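You operate a simulated robot arm through the tools that you are given. There is no shell and no other tool.

Carry out the task below with a simulated robot arm. There is one attempt and no reset: what you move stays moved.

JOB
Find the orange injector's opening pressure on the hand tester.
Fine: into the round holder, swing clamp shut, star knob tight, orange air lever on, pump until it sprays; then open the grey vent tap. Leave TEST alone.

It is judged by the outcome, as a careful person would: the job done as asked, and still so three seconds after it is handed in. It fails if anything else is knocked over, pushed out of place, dropped, spilled or broken.

ROBOT AND FRAMES
A 6-joint arm with a fingered hand, fixed in place. Base frame: the origin is on the floor under the middle of its stand, x ahead of it, y to its left, z up; the work surface is at about z = 900. Units: mm, degrees, N and s.
With the tool pointing down near the work surface it reaches from about 340 to 740 mm from the base axis. Its first joint turns from -115.0 to 115.0 degrees. Payload 4 kg.
The tool frame sits at the grasp point between the pads (the TCP): z along the fingers, y along the line on which they close. The tips reach 26 mm beyond it. The gripper opens to 132 mm; its body begins 73 mm behind the TCP. The gripper is a hand of 4 fingers: y runs from the thumb to the fingers, the wrist lies at [0, 0, -239] in the tool frame.
Orientation is that of the tool frame in the base frame, as a unit quaternion [w, x, y, z]. With the fingers straight down and closing along the base's y, the tool's x points along the base's -x, its y along +y and its z along -z.

CONTROLS
- The arm moves only by the tool drive_tool. Its argument "moves" is a list of rows, each a list of 6 numbers: the shift along the base's x, y, z in mm, then the turn, a rotation vector about the base's x, y, z in degrees. In form: [[dx, dy, dz, wx, wy, wz], ...]. A call has 1 to 20 rows; each row shifts and turns the commanded pose from where the row before left it. Rows are played at 5 a second. More than 50 mm and 8.6 degrees between two rows, and nothing of the call is played. Where a pose cannot be reached the arm comes as near as it can. A force on the tool above 50 N (or 10 N above the force at the start of the call, whichever is more), or a blocked arm, ends the call early, and 0.2 s more pass. In this call time passes only in rows, and 0.2 s behind the last. The reply holds the time, the measured pose of the TCP, the force on the tool along the base axes, the opening and the grip force, in the units named above and with some noise, with the torque about the TCP (base axes, N m) and any sound that the robot's microphone picked up.
- Cameras (640 x 400 px; columns grow to the right, rows downward): "scene" is fixed at [398.7, 650.2, 1625.4]; the picture's right is [-0.99, -0.16, 0.00], its down [-0.08, 0.47, -0.88] and it looks along [0.14, -0.87, -0.47] (base axes); focal length 329 px, centre (320, 200). "wrist" rides on the gripper at [68, 2, -97] in the tool frame; the picture's right is [-0.03, 1.00, 0.00], its down [-0.82, -0.02, -0.58] and it looks along [-0.58, -0.01, 0.82] (tool axes); focal length 270 px, centre (320, 200). There is no depth. A picture from a camera that has moved, and an enlarged one, comes with that camera's place and axes in the base frame and with its lens.
- capture(camera): a new picture of that camera. It takes no simulated time.
- slide_trunk(by): slides the trunk up (or, below 0, down) by that many mm; the arm rides with it, the base frame stays. It gives what a move gives, with no picture.
- move_fingers(finger1, finger2, finger3, thumb_bend): sets how far each is bent, from 0 (flat) to 1 (curled in); at 0.3 the hand is open as for a grip, at 0.7 the pads meet at the TCP. One left out holds its place. A second passes; each finger stops where it meets its share of the squeeze, and holds until it gets a number again. It is the only way to open and close the hand. It gives what a move gives, with no picture; readings hold the bend of each and the force on the fingers (four entries, about 0 where the hand has none), thumb and palm.
- close_up(camera, box): a new picture of the part [left, top, right, bottom] of that camera's present view, enlarged. It takes no simulated time.
- hand_in(): hands the job in; it is judged then, once.

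Nothing tells you positions but the pictures and the camera data. Unless the task says otherwise, let go and move clear before handing in.

The tools are called after "Request:" as a command line: name --pt "numbers of a row" for each row, then --argument value for the rest, lists and objects as JSON in quotes. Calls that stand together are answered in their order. drive_tool: Moves the arm, as the interface text tells. Its arguments: {"type":"object","properties":{"moves":{"type":"array","items":{"type":"array","items":{"type":"number"}}}},"required":["moves"]} The other tools are called the same way: slide_trunk (by) moves the trunk up or down; move_fingers (finger1, finger2, finger3, thumb_bend) moves the fingers one by one; capture (camera) takes a picture; close_up (camera, box) takes an enlarged picture of a part of a camera's view; hand_in () hands the job in.

At the start:

```text
time_s: 0.0
eef_pos: [341.3, -167.6, 1394.1]
ee_rot: [0.0, 0.0, 1.0, 0.0]
force: [-0.5, -0.6, 0.5]
moment: [-0.04, -0.03, -0.03]
width: 131.6
gripper_force: 0.0
shape: jaw
bend: [0.3, 0.3, 0.3, 0.3]
finger forces: [0.0, 0.0, 0.0, 0.0, 0.1, 0.0]
trunk travel left (down, up): [-925.0, 65.0]
```

scene: 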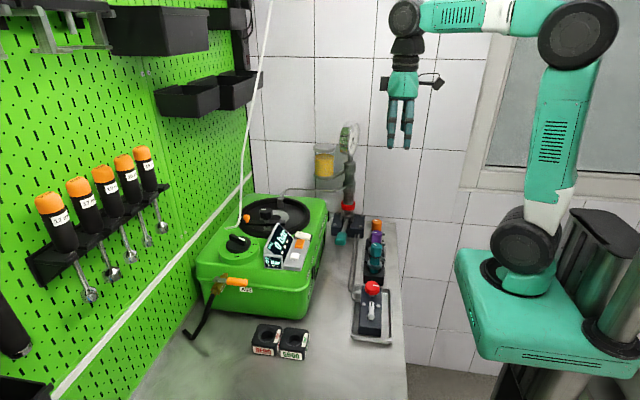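
wrist: 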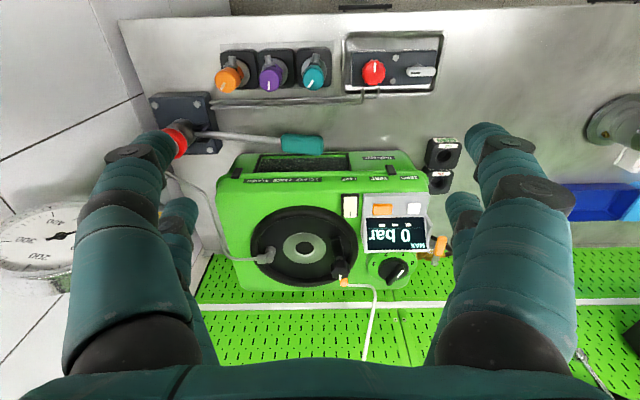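

I see a bench with a green tester, a rack with three injectors (orange, purple, teal), a small tray with a red knob, and a hand pump with a gauge on the far side. I'll look closer at each part before moving.

Request:
close_up --camera "scene" --box '[180, 180, 340, 280]'

Request:
close_up --camera "scene" --box '[300, 110, 428, 190]'

Request:
close_up --camera "scene" --box '[300, 190, 428, 270]'

Request:
close_up --camera "scene" --box '[316, 270, 428, 340]'

Request:
close_up --camera "scene" --box '[176, 260, 336, 360]'

Request:
close_up --camera "wrist" --box '[210, 140, 470, 302]'

Request:
close_up --camera "wrist" --box '[200, 20, 460, 182]'

Request:
close_up --camera "wrist" --box '[0, 80, 320, 280]'

```text
4.00 times, centred on (260, 230) of scene
camera zoom: at [398.7, 650.2, 1625.4], right [-0.99, -0.16, 0.0], down [-0.08, 0.47, -0.88], along [0.14, -0.87, -0.47], focal length 1317 px, centre (560, 80)
```

zoom: 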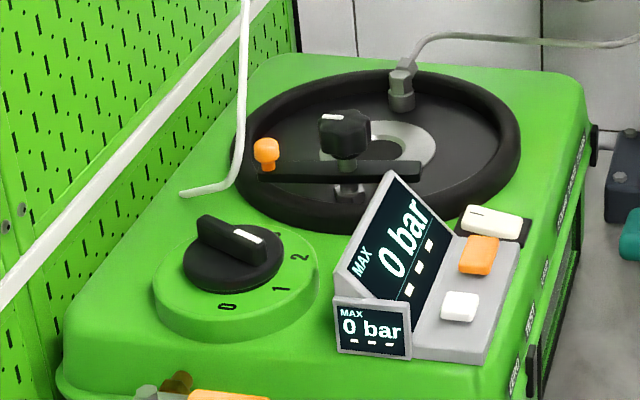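

```text
5.00 times, centred on (364, 150) of scene
camera zoom: at [398.7, 650.2, 1625.4], right [-0.99, -0.16, 0.0], down [-0.08, 0.47, -0.88], along [0.14, -0.87, -0.47], focal length 1646 px, centre (100, 450)
```

zoom: 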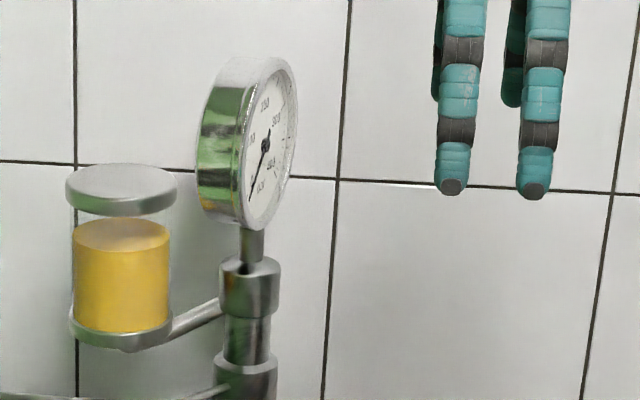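

```text
5.00 times, centred on (364, 230) of scene
camera zoom: at [398.7, 650.2, 1625.4], right [-0.99, -0.16, 0.0], down [-0.08, 0.47, -0.88], along [0.14, -0.87, -0.47], focal length 1646 px, centre (100, 50)
```

zoom: 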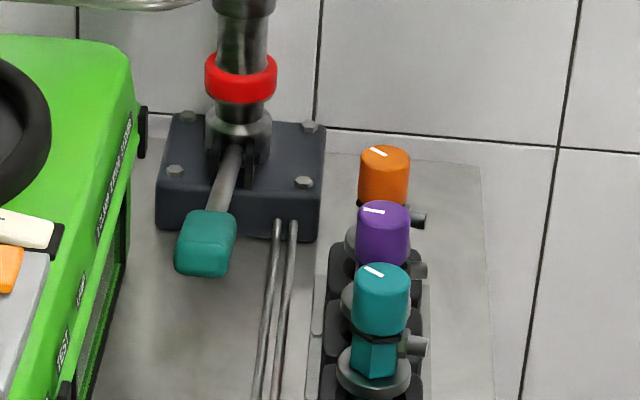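

```text
5.71 times, centred on (372, 305) of scene
camera zoom: at [398.7, 650.2, 1625.4], right [-0.99, -0.16, 0.0], down [-0.08, 0.47, -0.88], along [0.14, -0.87, -0.47], focal length 1881 px, centre (23, -400)
```

zoom: 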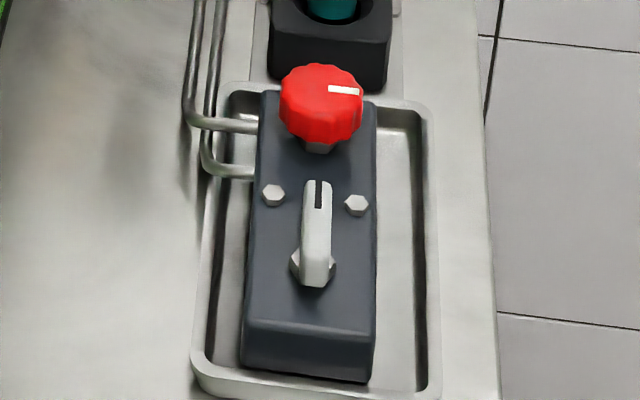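

```text
4.00 times, centred on (256, 310) of scene
camera zoom: at [398.7, 650.2, 1625.4], right [-0.99, -0.16, 0.0], down [-0.08, 0.47, -0.88], along [0.14, -0.87, -0.47], focal length 1317 px, centre (576, -240)
```

zoom: 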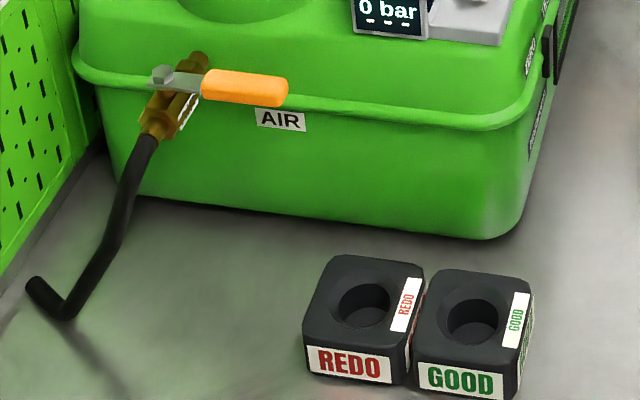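

```text
2.46 times, centred on (340, 221) of wrist
camera zoom: at [272.6, -167.2, 1492.3], right [0.03, 1.0, 0.0], down [0.82, -0.02, 0.58], along [0.58, -0.01, -0.82], focal length 665 px, centre (271, 148)
```

zoom: 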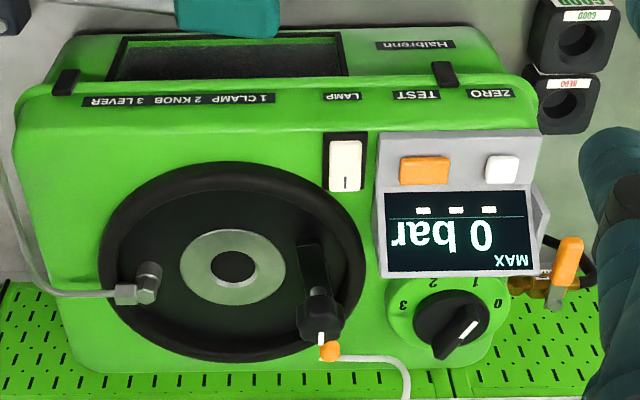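

```text
2.46 times, centred on (330, 101) of wrist
camera zoom: at [272.6, -167.2, 1492.3], right [0.03, 1.0, 0.0], down [0.82, -0.02, 0.58], along [0.58, -0.01, -0.82], focal length 665 px, centre (295, 444)
```

zoom: 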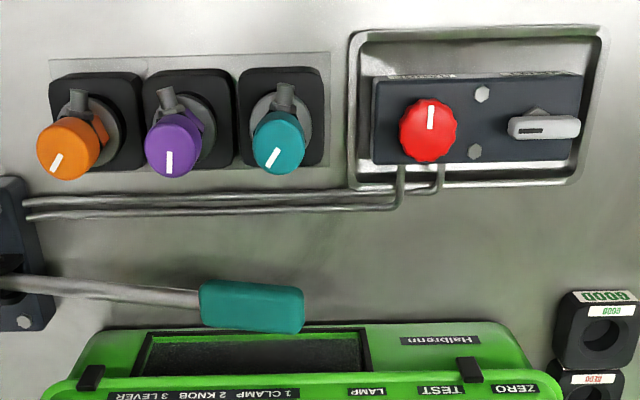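

```text
2.00 times, centred on (160, 180) of wrist
camera zoom: at [272.6, -167.2, 1492.3], right [0.03, 1.0, 0.0], down [0.82, -0.02, 0.58], along [0.58, -0.01, -0.82], focal length 541 px, centre (640, 240)
```

zoom: 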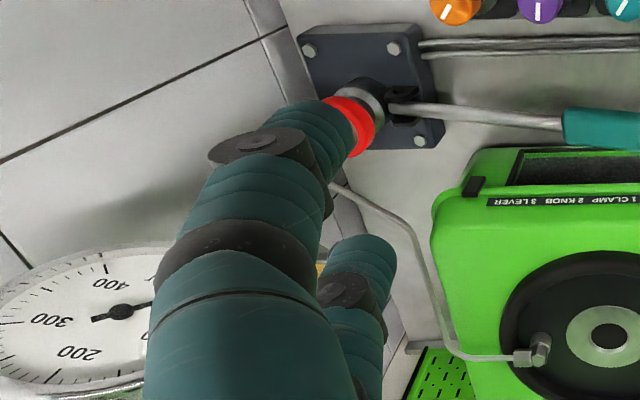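

I've located the parts roughly: orange injector at about (364,-320), holder around (675,-208,1090), clamp and star knob near (680,-137,1146), pump handle near (470,-201,1035). I'll move the hand higher and forward to look at the clamp and holder closely.

Request:
drive_tool --pt "35 5 0 0 0 0" --pt "35 5 0 0 0 0" --pt "35 5 0 0 0 0" --pt "35 5 0 0 0 0" --pt "30 0 0 0 0 0"

Request:
capture --camera "wrist"

Request:
capture --camera "scene"

```text
time_s: 1.2
eef_pos: [511.9, -148.5, 1393.8]
ee_rot: [-0.001, 0.0, 1.0, 0.001]
force: [-0.3, -0.3, -0.3]
moment: [0.0, 0.0, -0.03]
width: 131.9
gripper_force: 0.0
shape: jaw
bend: [0.3, 0.3, 0.3, 0.3]
finger forces: [0.1, 0.0, 0.1, 0.1, 0.0, 0.1]
trunk travel left (down, up): [-925.0, 65.0]
```

```text
taken
camera wrist: at [444.3, -147.0, 1492.0], right [0.03, 1.0, 0.0], down [0.82, -0.02, 0.58], along [0.58, -0.01, -0.82], focal length 270 px, centre (320, 200)
```

wrist: 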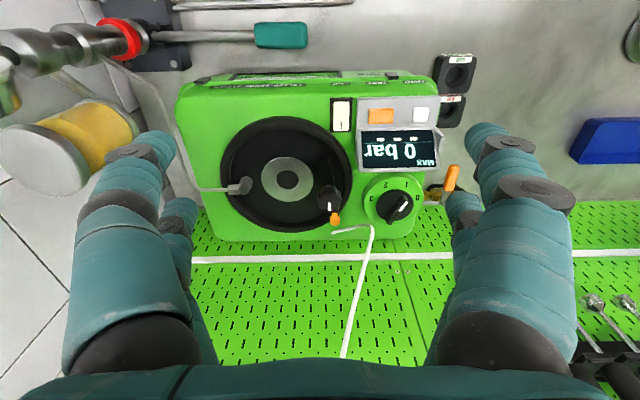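

```text
taken
```

scene: 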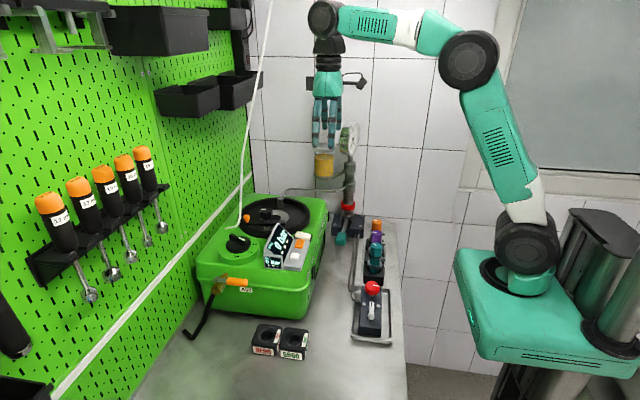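

Request:
close_up --camera "wrist" --box '[210, 100, 370, 240]'

Request:
close_up --camera "scene" --box '[228, 190, 324, 250]'

Request:
close_up --camera "wrist" --box '[320, 70, 480, 230]'

```text
2.86 times, centred on (290, 170) of wrist
camera zoom: at [444.3, -147.0, 1492.0], right [0.03, 1.0, 0.0], down [0.82, -0.02, 0.58], along [0.58, -0.01, -0.82], focal length 772 px, centre (406, 286)
```

zoom: 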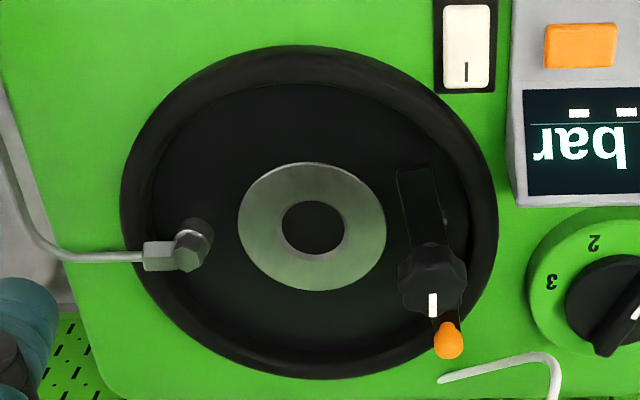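

```text
6.67 times, centred on (276, 220) of scene
camera zoom: at [398.7, 650.2, 1625.4], right [-0.99, -0.16, 0.0], down [-0.08, 0.47, -0.88], along [0.14, -0.87, -0.47], focal length 2195 px, centre (613, 67)
```

zoom: 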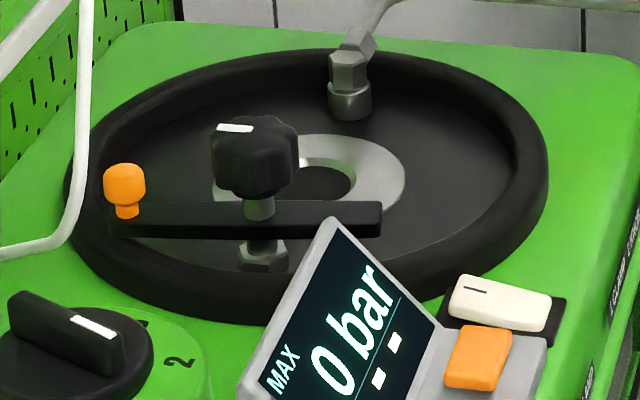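

```text
2.50 times, centred on (400, 150) of wrist
camera zoom: at [444.3, -147.0, 1492.0], right [0.03, 1.0, 0.0], down [0.82, -0.02, 0.58], along [0.58, -0.01, -0.82], focal length 676 px, centre (120, 325)
```

zoom: 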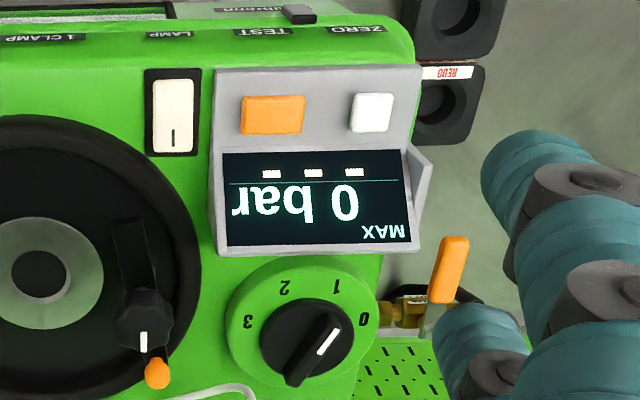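

The clamp bar pivots on the post under the star knob, with the orange tip as its handle; it must swing about 90° so its free end covers the holder. Next I'll look at the hand and then move over to the injector rack and the valve tray.

Request:
close_up --camera "scene" --box '[280, 50, 400, 160]'

Request:
drive_tool --pt "-40 -20 0 0 0 0" --pt "-40 -20 0 0 0 0" --pt "-40 -20 -20 0 0 0" --pt "-40 -20 -40 0 0 0" --pt "-32 -30 -40 0 0 0"

Request:
capture --camera "wrist"

Request:
close_up --camera "wrist" --box '[180, 40, 340, 140]'

Request:
close_up --camera "wrist" --box '[340, 40, 500, 140]'

```text
3.64 times, centred on (340, 105) of scene
camera zoom: at [398.7, 650.2, 1625.4], right [-0.99, -0.16, 0.0], down [-0.08, 0.47, -0.88], along [0.14, -0.87, -0.47], focal length 1197 px, centre (247, 546)
```

zoom: 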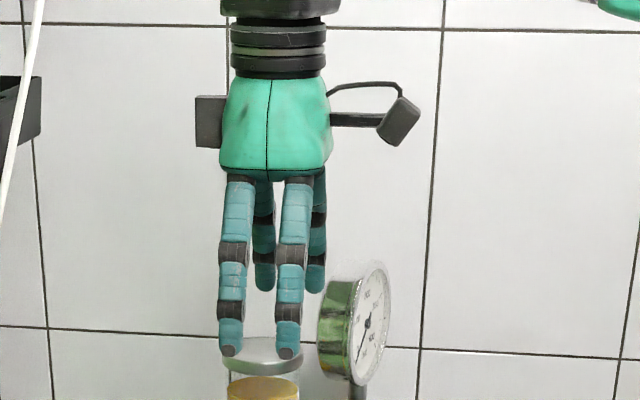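

```text
refused: row 4 steps farther than a row can; nothing moved
```

```text
taken
camera wrist: at [444.3, -147.0, 1492.0], right [0.03, 1.0, 0.0], down [0.82, -0.02, 0.58], along [0.58, -0.01, -0.82], focal length 270 px, centre (320, 200)
```

wrist: 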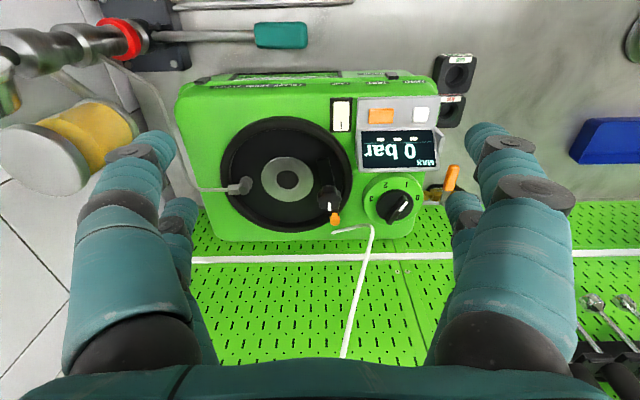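

```text
4.00 times, centred on (260, 90) of wrist
camera zoom: at [444.3, -147.0, 1492.0], right [0.03, 1.0, 0.0], down [0.82, -0.02, 0.58], along [0.58, -0.01, -0.82], focal length 1081 px, centre (560, 640)
```

zoom: 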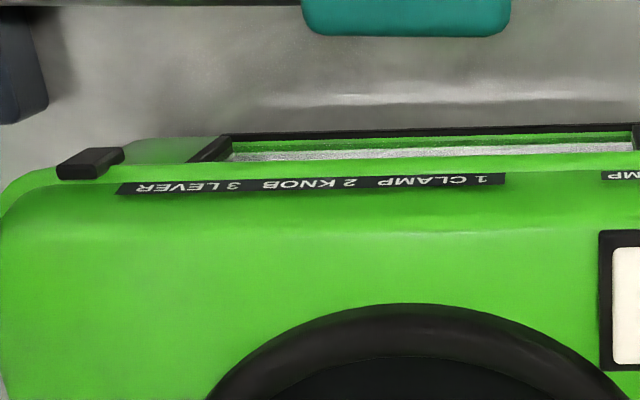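

```text
4.00 times, centred on (420, 90) of wrist
camera zoom: at [444.3, -147.0, 1492.0], right [0.03, 1.0, 0.0], down [0.82, -0.02, 0.58], along [0.58, -0.01, -0.82], focal length 1081 px, centre (-80, 640)
```

zoom: 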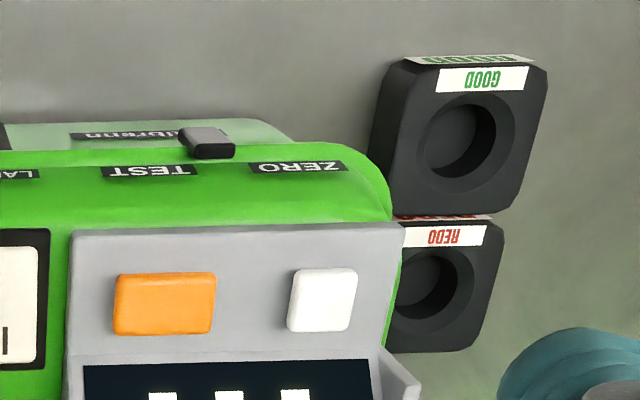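

The hand has two fingers on each side, so it can grip a round cap with four contacts. Now I'll move back in smaller steps to view the rack and tray.

Request:
drive_tool --pt "-40 -20 0 0 0 0" --pt "-40 -20 0 0 0 0" --pt "-40 -20 0 0 0 0" --pt "-40 -20 0 0 0 0" --pt "-32 -22 0 0 0 0" --pt "0 0 -45 0 0 0" --pt "0 0 -45 0 0 0"

Request:
capture --camera "wrist"

Request:
close_up --camera "wrist" --box '[240, 40, 400, 140]'

Request:
close_up --camera "wrist" --box '[400, 30, 560, 130]'

```text
time_s: 2.8
eef_pos: [319.3, -250.8, 1304.7]
ee_rot: [0.0, 0.0, 1.0, 0.0]
force: [-0.4, 0.2, 0.2]
moment: [0.04, 0.0, -0.05]
width: 131.8
gripper_force: 0.0
shape: jaw
bend: [0.3, 0.3, 0.3, 0.3]
finger forces: [0.0, 0.1, 0.0, 0.0, 0.0, 0.0]
trunk travel left (down, up): [-925.0, 65.0]
```

```text
taken
camera wrist: at [250.1, -248.8, 1401.8], right [0.02, 1.0, 0.0], down [0.82, -0.02, 0.58], along [0.58, -0.01, -0.82], focal length 270 px, centre (320, 200)
```

wrist: 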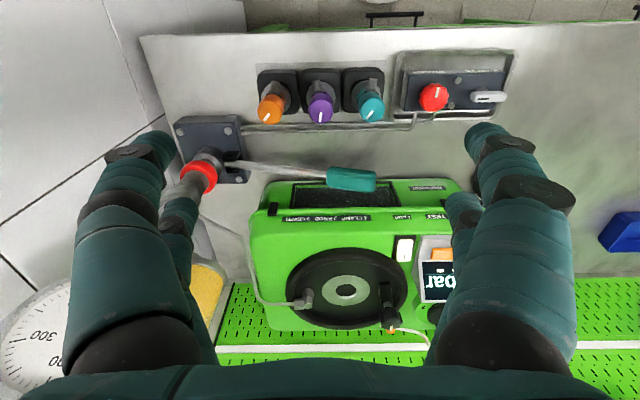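

```text
4.00 times, centred on (320, 90) of wrist
camera zoom: at [250.1, -248.8, 1401.8], right [0.02, 1.0, 0.0], down [0.82, -0.02, 0.58], along [0.58, -0.01, -0.82], focal length 1081 px, centre (320, 640)
```

zoom: 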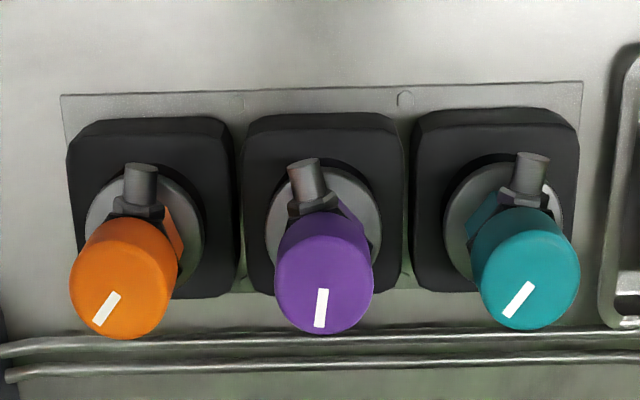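

```text
4.00 times, centred on (480, 80) of wrist
camera zoom: at [250.1, -248.8, 1401.8], right [0.02, 1.0, 0.0], down [0.82, -0.02, 0.58], along [0.58, -0.01, -0.82], focal length 1081 px, centre (-320, 680)
```

zoom: 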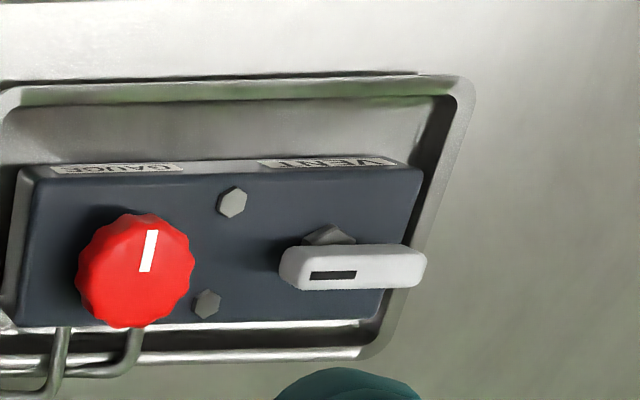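

Labels on the tray show the red knob is GAUGE and the grey lever is VENT; the caps are about 68 mm apart with the orange one near (361,-317), top at about z=1035. I'll turn the hand by -90° so it closes along x (keeping away from the purple neighbour), and check which finger is which.

Request:
drive_tool --pt "0 0 0 0 0 -8.18182" --pt "0 0 0 0 0 -8.18182" --pt "0 0 0 0 0 -8.18182" --pt "0 0 0 0 0 -8.18182" --pt "0 0 0 0 0 -8.18182" --pt "0 0 0 0 0 -8.18182" --pt "0 0 0 0 0 -8.18182" --pt "0 0 0 0 0 -8.18182" --pt "0 0 0 0 0 -8.18182" --pt "0 0 0 0 0 -8.18182" --pt "0 0 0 0 0 -8.18182"

Request:
move_fingers --finger1 0.5

Request:
capture --camera "wrist"

Request:
capture --camera "scene"

```text
time_s: 5.2
eef_pos: [318.3, -251.4, 1305.4]
ee_rot: [0.0, 0.708, 0.706, 0.0]
force: [-0.3, -0.7, -0.5]
moment: [0.01, -0.02, 0.01]
width: 131.9
gripper_force: 0.0
shape: jaw
bend: [0.3, 0.3, 0.3, 0.3]
finger forces: [0.0, 0.0, 0.0, 0.0, 0.2, 0.1]
trunk travel left (down, up): [-925.0, 65.0]
```

```text
time_s: 6.2
eef_pos: [319.1, -250.4, 1304.2]
ee_rot: [-0.001, 0.707, 0.707, 0.0]
force: [0.5, -0.1, -0.5]
moment: [0.04, 0.01, -0.01]
width: 100.1
gripper_force: 0.0
shape: fingers
bend: [0.5, 0.3, 0.3, 0.3]
finger forces: [0.0, 0.1, 0.0, 0.0, 0.0, 0.0]
trunk travel left (down, up): [-925.0, 65.0]
```

```text
taken
camera wrist: at [320.8, -182.5, 1402.5], right [1.0, -0.02, 0.0], down [-0.02, -0.82, 0.58], along [-0.01, -0.58, -0.82], focal length 270 px, centre (320, 200)
```

wrist: 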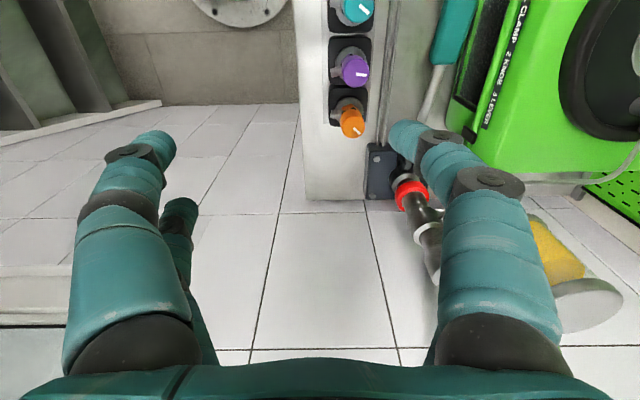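

```text
taken
```

scene: 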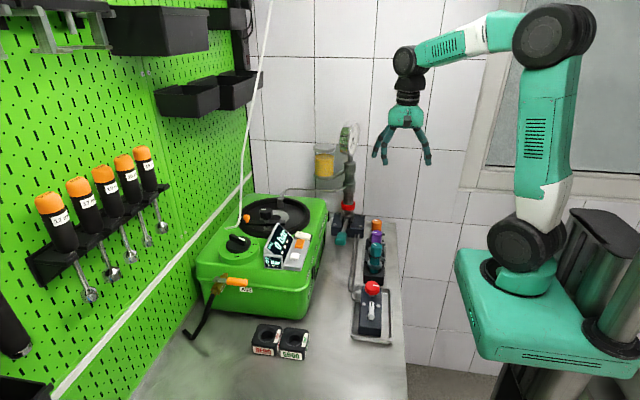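

Finger 1 is the +y-side finger nearest the camera. I'll check finger 3 and the thumb in the same way while still clear of everything.

Request:
move_fingers --finger1 0.3 --finger3 0.5

Request:
capture --camera "wrist"

Request:
move_fingers --finger3 0.3 --thumb_bend 0.5

Request:
capture --camera "wrist"

Request:
close_up --camera "scene" --box '[360, 80, 450, 170]'

```text
time_s: 7.2
eef_pos: [320.5, -250.9, 1305.4]
ee_rot: [-0.001, 0.707, 0.707, 0.0]
force: [0.7, -0.1, -0.1]
moment: [-0.02, 0.02, -0.03]
width: 132.5
gripper_force: 0.1
shape: fingers
bend: [0.3, 0.3, 0.5, 0.3]
finger forces: [0.1, 0.1, 0.0, 0.0, 0.0, 0.1]
trunk travel left (down, up): [-925.0, 65.0]
```

```text
taken
camera wrist: at [320.8, -182.5, 1402.5], right [1.0, -0.02, 0.0], down [-0.02, -0.82, 0.58], along [-0.01, -0.58, -0.82], focal length 270 px, centre (320, 200)
```

wrist: 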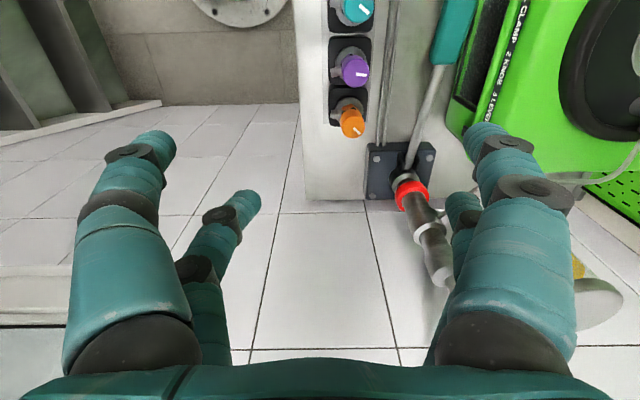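

```text
time_s: 8.2
eef_pos: [320.8, -250.6, 1305.4]
ee_rot: [0.0, 0.708, 0.707, 0.0]
force: [0.5, -0.3, 0.5]
moment: [0.02, 0.01, 0.0]
width: 99.5
gripper_force: 0.1
shape: fingers
bend: [0.3, 0.3, 0.3, 0.5]
finger forces: [0.1, 0.0, 0.0, 0.0, 0.0, 0.0]
trunk travel left (down, up): [-925.0, 65.0]
```

```text
taken
camera wrist: at [320.8, -182.5, 1402.5], right [1.0, -0.02, 0.0], down [-0.02, -0.82, 0.58], along [-0.01, -0.58, -0.82], focal length 270 px, centre (320, 200)
```

wrist: 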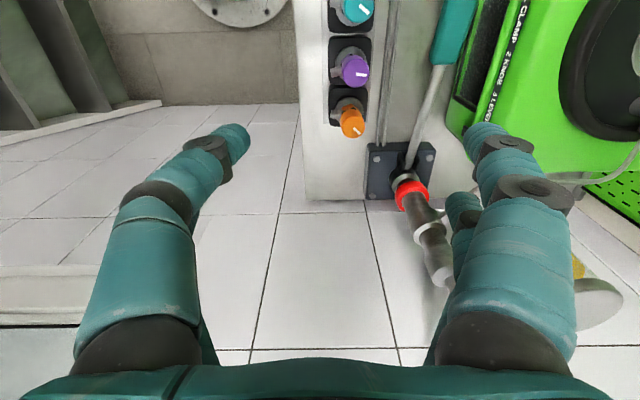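

```text
4.44 times, centred on (405, 125) of scene
camera zoom: at [398.7, 650.2, 1625.4], right [-0.99, -0.16, 0.0], down [-0.08, 0.47, -0.88], along [0.14, -0.87, -0.47], focal length 1463 px, centre (-58, 533)
```

zoom: 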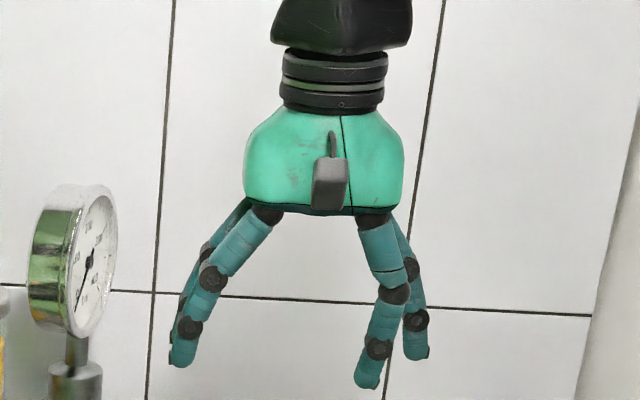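

Mapping: finger 1/2 are on the tool's +y side (now +x base), thumb/finger 3 on the -y side. Next I'll go above the orange cap at about (361,-317) and check the alignment with the wrist camera.

Request:
move_fingers --finger1 0.3 --finger2 0.3 --finger3 0.3 --thumb_bend 0.3

Request:
drive_tool --pt "20 -33 0 0 0 0" --pt "21 -33 0 0 0 0" --pt "0 0 -40 0 0 0" --pt "0 0 -40 0 0 0" --pt "0 0 -40 0 0 0" --pt "0 0 -35 0 0 0"

Request:
capture --camera "wrist"

Request:
capture --camera "scene"

Request:
close_up --camera "scene" --box '[332, 160, 444, 290]'

```text
time_s: 9.2
eef_pos: [320.1, -250.4, 1305.0]
ee_rot: [0.0, 0.707, 0.707, 0.0]
force: [0.8, 0.1, -0.2]
moment: [0.04, 0.03, -0.04]
width: 132.1
gripper_force: 0.0
shape: fingers
bend: [0.3, 0.3, 0.3, 0.3]
finger forces: [0.0, 0.0, 0.1, 0.1, 0.0, 0.1]
trunk travel left (down, up): [-925.0, 65.0]
```

```text
time_s: 10.6
eef_pos: [362.3, -317.1, 1149.0]
ee_rot: [0.0, 0.707, 0.708, 0.0]
force: [0.7, -0.3, -0.2]
moment: [-0.01, 0.03, 0.02]
width: 132.9
gripper_force: 0.2
shape: fingers
bend: [0.3, 0.3, 0.3, 0.3]
finger forces: [0.0, 0.1, 0.0, 0.1, 0.1, 0.0]
trunk travel left (down, up): [-925.0, 65.0]
```

```text
taken
camera wrist: at [362.7, -248.8, 1246.3], right [1.0, -0.02, 0.0], down [-0.02, -0.82, 0.58], along [-0.01, -0.58, -0.82], focal length 270 px, centre (320, 200)
```

wrist: 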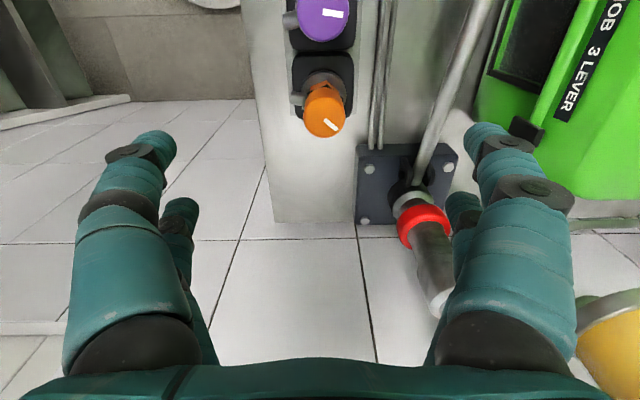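

```text
taken
```

scene: 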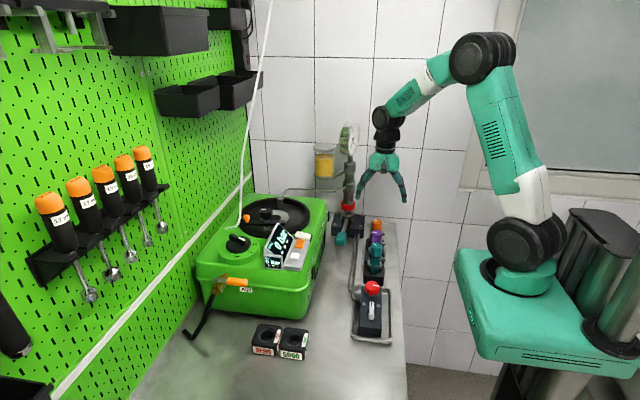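

```text
3.08 times, centred on (388, 225) of scene
camera zoom: at [398.7, 650.2, 1625.4], right [-0.99, -0.16, 0.0], down [-0.08, 0.47, -0.88], along [0.14, -0.87, -0.47], focal length 1013 px, centre (111, 123)
```

zoom: 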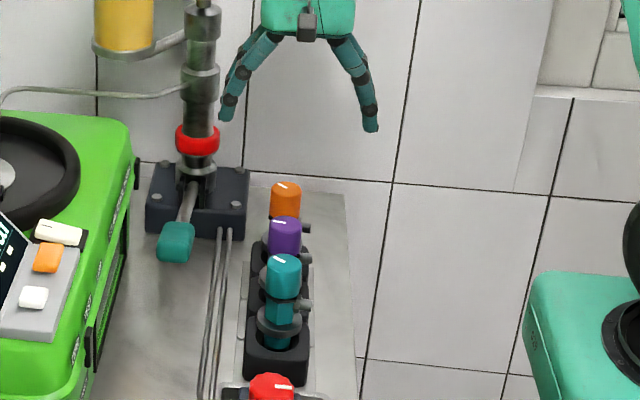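

Request:
close_up --camera "wrist" --box '[270, 40, 430, 140]'

Request:
close_up --camera "scene" --box '[350, 200, 414, 240]'

```text
4.00 times, centred on (350, 90) of wrist
camera zoom: at [362.7, -248.8, 1246.3], right [1.0, -0.02, 0.0], down [-0.02, -0.82, 0.58], along [-0.01, -0.58, -0.82], focal length 1081 px, centre (200, 640)
```

zoom: 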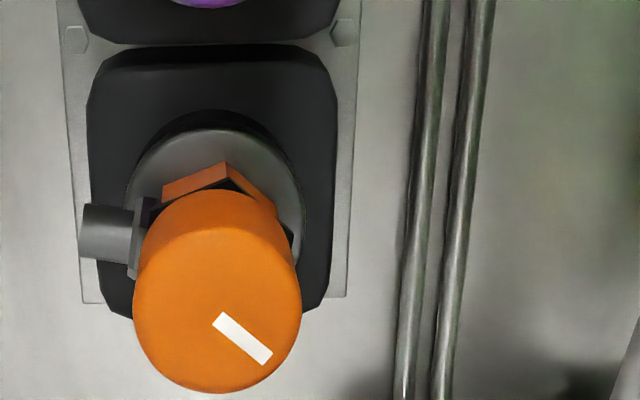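

```text
10.00 times, centred on (382, 220) of scene
camera zoom: at [398.7, 650.2, 1625.4], right [-0.99, -0.16, 0.0], down [-0.08, 0.47, -0.88], along [0.14, -0.87, -0.47], focal length 3292 px, centre (-300, 0)
```

zoom: 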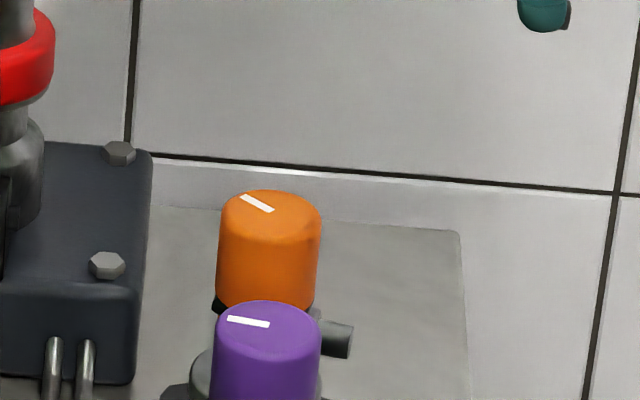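

The cap is about 3.5 mm further +x and 1 mm further -y than the hand centre, with the cap spanning roughly z=1005–1037. I'll narrow the fingers, correct, go down, and grip it.

Request:
move_fingers --finger1 0.42 --finger2 0.42 --finger3 0.42 --thumb_bend 0.42

Request:
drive_tool --pt "3.5 -1 -20 0 0 0" --pt "0 0 -30 0 0 0" --pt "0 0 -30 0 0 0" --pt "0 0 -30 0 0 0" --pt "0 0 -21 0 0 0"

Request:
capture --camera "wrist"

Request:
close_up --camera "scene" --box '[332, 180, 432, 260]'

```text
time_s: 11.6
eef_pos: [360.9, -316.3, 1149.5]
ee_rot: [0.0, 0.707, 0.708, 0.001]
force: [-0.8, -0.2, 0.3]
moment: [0.02, -0.02, -0.01]
width: 93.6
gripper_force: 0.1
shape: fingers
bend: [0.42, 0.42, 0.42, 0.42]
finger forces: [0.0, 0.1, 0.0, 0.1, 0.0, 0.0]
trunk travel left (down, up): [-925.0, 65.0]
```

```text
time_s: 12.8
eef_pos: [364.6, -318.9, 1018.6]
ee_rot: [-0.001, 0.707, 0.707, 0.0]
force: [0.4, 0.7, 0.3]
moment: [-0.01, -0.02, 0.02]
width: 93.7
gripper_force: 0.2
shape: fingers
bend: [0.42, 0.42, 0.42, 0.42]
finger forces: [0.1, 0.1, 0.0, 0.0, 0.1, 0.0]
trunk travel left (down, up): [-925.0, 65.0]
```

```text
taken
camera wrist: at [365.6, -249.9, 1116.3], right [1.0, -0.02, 0.0], down [-0.02, -0.82, 0.58], along [-0.01, -0.58, -0.82], focal length 270 px, centre (320, 200)
```

wrist: 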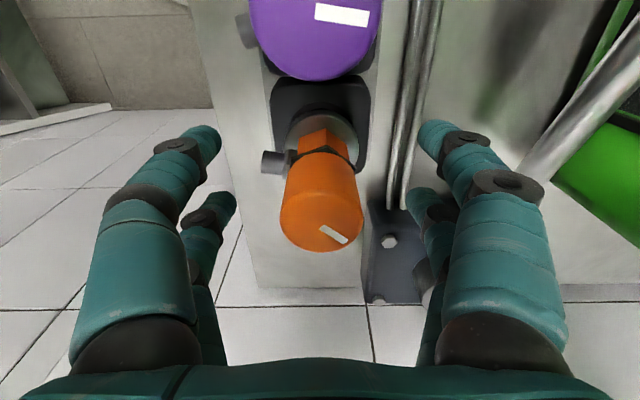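

```text
5.00 times, centred on (382, 220) of scene
camera zoom: at [398.7, 650.2, 1625.4], right [-0.99, -0.16, 0.0], down [-0.08, 0.47, -0.88], along [0.14, -0.87, -0.47], focal length 1646 px, centre (10, 100)
```

zoom: 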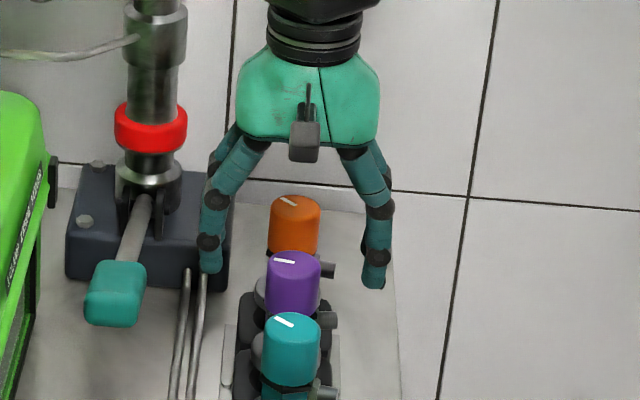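

The cap sits centred between the four fingers. I'll close them on it.

Request:
move_fingers --finger1 0.75 --finger2 0.75 --finger3 0.75 --thumb_bend 0.75

Request:
capture --camera "wrist"

```text
time_s: 13.8
eef_pos: [364.7, -318.8, 1020.7]
ee_rot: [0.0, 0.707, 0.707, 0.0]
force: [0.5, -0.4, -3.3]
moment: [0.04, 0.02, 0.01]
width: 1.8
gripper_force: 14.7
shape: fingers
bend: [0.72, 0.72, 0.72, 0.72]
finger forces: [6.5, 8.6, 6.3, 0.0, 7.4, 0.0]
trunk travel left (down, up): [-925.0, 65.0]
```

```text
taken
camera wrist: at [365.6, -249.9, 1116.6], right [1.0, -0.02, 0.0], down [-0.02, -0.82, 0.58], along [-0.01, -0.58, -0.82], focal length 270 px, centre (320, 200)
```

wrist: 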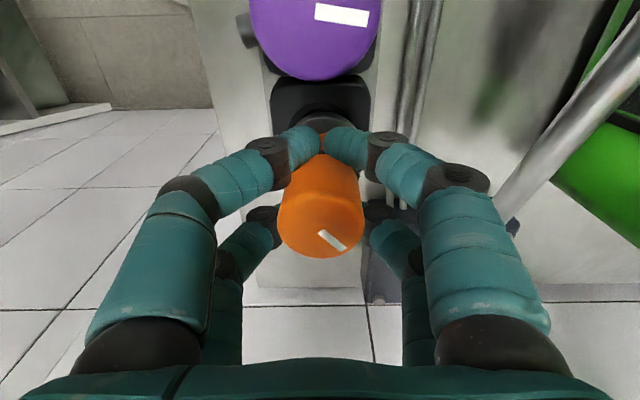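

All four fingers have contact (about 6–9 N each) around the injector's neck/cap. I'll lift a little and check that it comes up straight.

Request:
drive_tool --pt "0 0 5 0 0 0" --pt "0 0 10 0 0 0" --pt "0 0 15 0 0 0"

Request:
capture --camera "wrist"

Request:
close_up --camera "scene" --box '[332, 180, 432, 260]'

```text
time_s: 14.6
eef_pos: [365.2, -317.5, 1048.7]
ee_rot: [0.001, 0.707, 0.707, -0.001]
force: [0.3, 0.0, -1.3]
moment: [0.0, -0.03, 0.05]
width: 1.5
gripper_force: 14.8
shape: fingers
bend: [0.72, 0.72, 0.72, 0.72]
finger forces: [6.5, 8.9, 6.3, 0.0, 7.4, 0.0]
trunk travel left (down, up): [-925.0, 65.0]
```

```text
taken
camera wrist: at [365.1, -249.3, 1146.5], right [1.0, -0.02, 0.0], down [-0.02, -0.82, 0.58], along [-0.01, -0.58, -0.82], focal length 270 px, centre (320, 200)
```

wrist: 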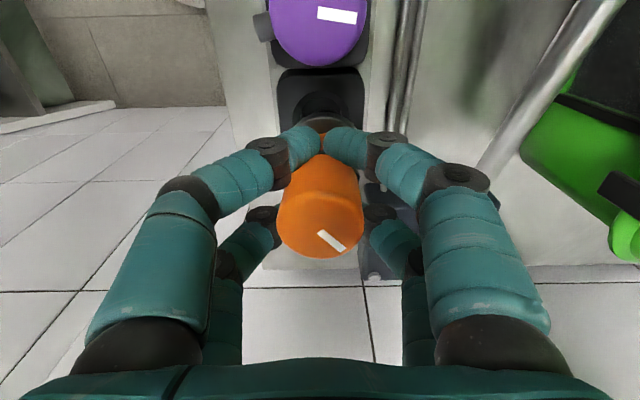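

```text
5.00 times, centred on (382, 220) of scene
camera zoom: at [398.7, 650.2, 1625.4], right [-0.99, -0.16, 0.0], down [-0.08, 0.47, -0.88], along [0.14, -0.87, -0.47], focal length 1646 px, centre (10, 100)
```

zoom: 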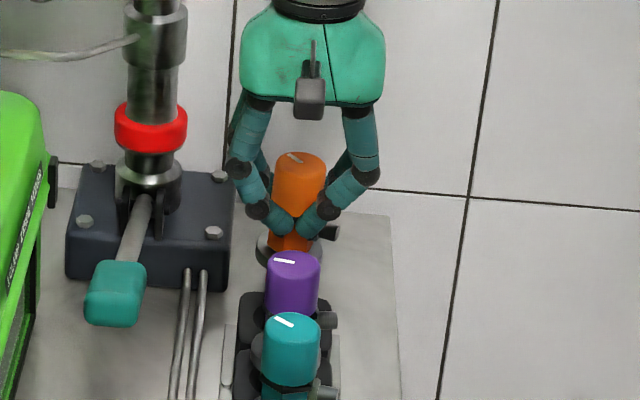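

It came up cleanly with the cap seated above the fingers. I'll lift it fully clear and check its whole length.

Request:
drive_tool --pt "0 0 25 0 0 0" --pt "0 0 30 0 0 0" --pt "0 0 30 0 0 0" --pt "0 0 30 0 0 0" --pt "0 0 30 0 0 0" --pt "0 0 30 0 0 0"

Request:
close_up --camera "scene" --box '[332, 100, 432, 260]'

Request:
capture --camera "wrist"

```text
time_s: 16.0
eef_pos: [363.6, -319.3, 1224.5]
ee_rot: [0.0, 0.707, 0.707, 0.0]
force: [0.8, 0.2, -3.1]
moment: [-0.01, -0.03, 0.03]
width: 1.0
gripper_force: 15.2
shape: fingers
bend: [0.72, 0.72, 0.72, 0.72]
finger forces: [6.5, 9.7, 6.0, 0.1, 7.5, 0.0]
trunk travel left (down, up): [-925.0, 65.0]
```

```text
2.50 times, centred on (382, 180) of scene
camera zoom: at [398.7, 650.2, 1625.4], right [-0.99, -0.16, 0.0], down [-0.08, 0.47, -0.88], along [0.14, -0.87, -0.47], focal length 823 px, centre (165, 250)
```

zoom: 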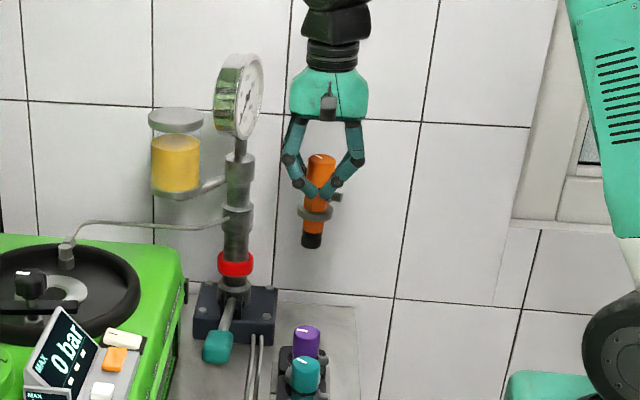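

```text
taken
camera wrist: at [365.5, -249.8, 1321.6], right [1.0, -0.02, 0.0], down [-0.02, -0.82, 0.58], along [-0.01, -0.58, -0.82], focal length 270 px, centre (320, 200)
```

wrist: 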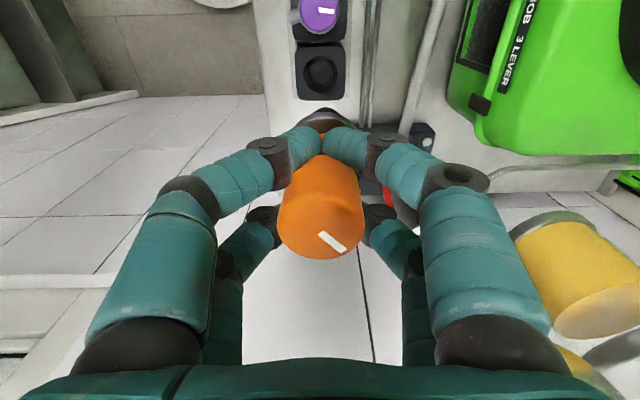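

Request:
close_up --camera "scene" --box '[360, 140, 440, 210]'

Request:
close_up --camera "wrist" --box '[240, 20, 400, 140]'

```text
5.71 times, centred on (400, 175) of scene
camera zoom: at [398.7, 650.2, 1625.4], right [-0.99, -0.16, 0.0], down [-0.08, 0.47, -0.88], along [0.14, -0.87, -0.47], focal length 1881 px, centre (-137, 343)
```

zoom: 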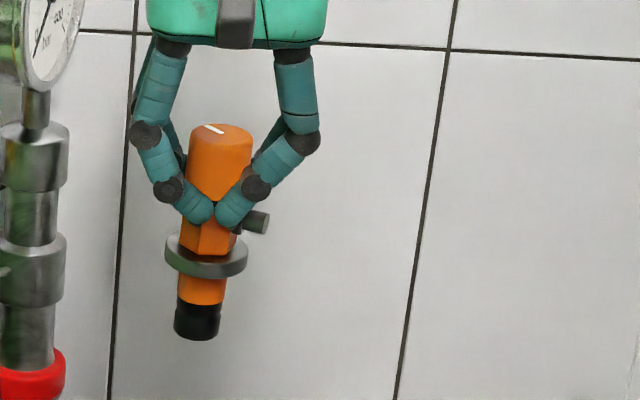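

```text
3.33 times, centred on (320, 80) of wrist
camera zoom: at [365.5, -249.8, 1321.6], right [1.0, -0.02, 0.0], down [-0.02, -0.82, 0.58], along [-0.01, -0.58, -0.82], focal length 901 px, centre (320, 600)
```

zoom: 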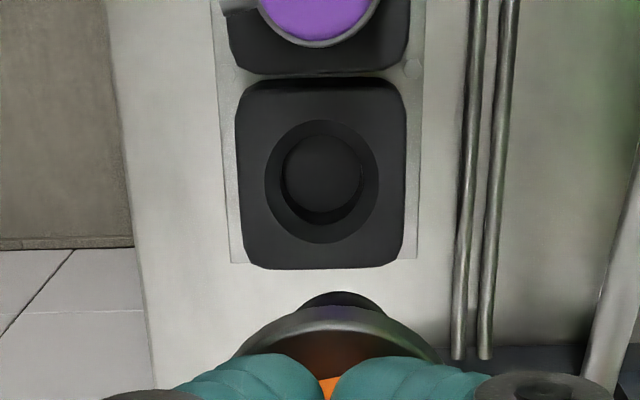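

The injector has a flange about 60 mm below the grip and a nose below that, bottom about 106 mm below the TCP. I'll raise it a bit, go sideways to y≈-207 and then forward to above the holder, stopping short to check.

Request:
drive_tool --pt "0 15 30 0 0 0" --pt "0 30 20 0 0 0" --pt "0 33 0 0 0 0" --pt "0 33 0 0 0 0" --pt "30 0 0 0 0 0" --pt "40 0 0 0 0 0" --pt "40 0 0 0 0 0" --pt "40 0 0 0 0 0" --pt "40 0 0 0 0 0" --pt "40 0 0 0 0 0" --pt "40 0 0 0 0 0" --pt "30 0 0 0 0 0" --pt "15 0 0 0 0 0"

Request:
capture --camera "wrist"

Request:
capture --camera "scene"

Request:
close_up --camera "scene" --box '[220, 140, 340, 240]'

Request:
close_up --camera "wrist" --box '[240, 20, 400, 140]'

```text
time_s: 18.8
eef_pos: [656.4, -205.3, 1270.7]
ee_rot: [-0.001, 0.707, 0.707, 0.0]
force: [0.8, 0.0, -2.8]
moment: [0.04, 0.05, -0.03]
width: 0.1
gripper_force: 15.1
shape: fingers
bend: [0.73, 0.72, 0.73, 0.73]
finger forces: [7.0, 9.8, 5.6, 0.0, 7.4, 0.0]
out of reach, approached as far as the arm can: row 12, 13
trunk travel left (down, up): [-925.0, 65.0]
```

```text
taken
camera wrist: at [656.5, -137.6, 1367.4], right [1.0, -0.02, 0.0], down [-0.02, -0.82, 0.58], along [-0.02, -0.58, -0.82], focal length 270 px, centre (320, 200)
```

wrist: 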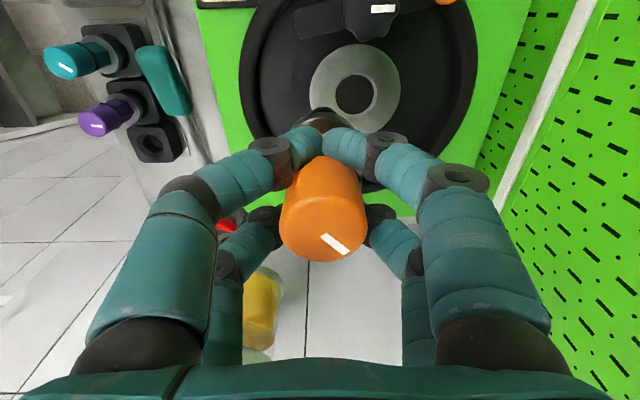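

```text
taken
```

scene: 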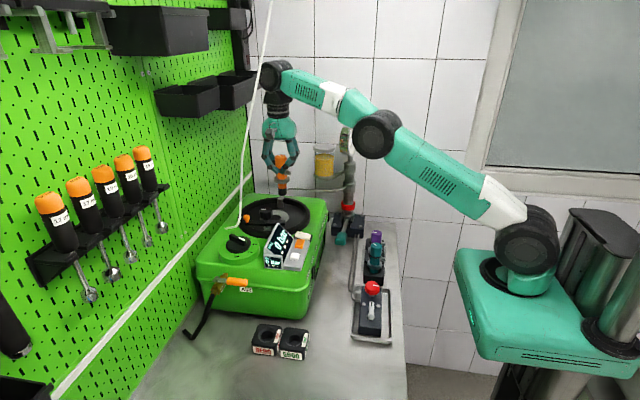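

```text
4.00 times, centred on (280, 190) of scene
camera zoom: at [398.7, 650.2, 1625.4], right [-0.99, -0.16, 0.0], down [-0.08, 0.47, -0.88], along [0.14, -0.87, -0.47], focal length 1317 px, centre (480, 240)
```

zoom: 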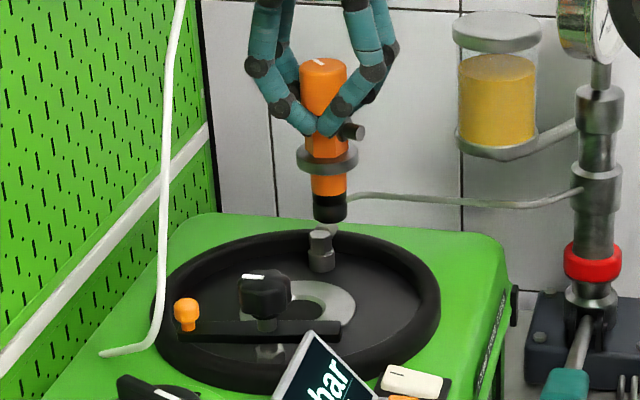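

```text
3.33 times, centred on (320, 80) of wrist
camera zoom: at [656.5, -137.6, 1367.4], right [1.0, -0.02, 0.0], down [-0.02, -0.82, 0.58], along [-0.02, -0.58, -0.82], focal length 901 px, centre (320, 600)
```

zoom: 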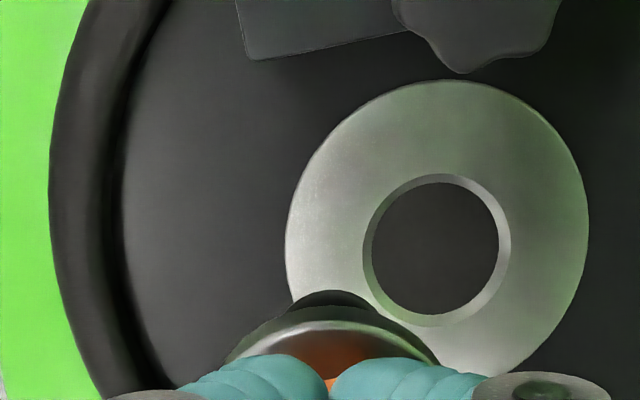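

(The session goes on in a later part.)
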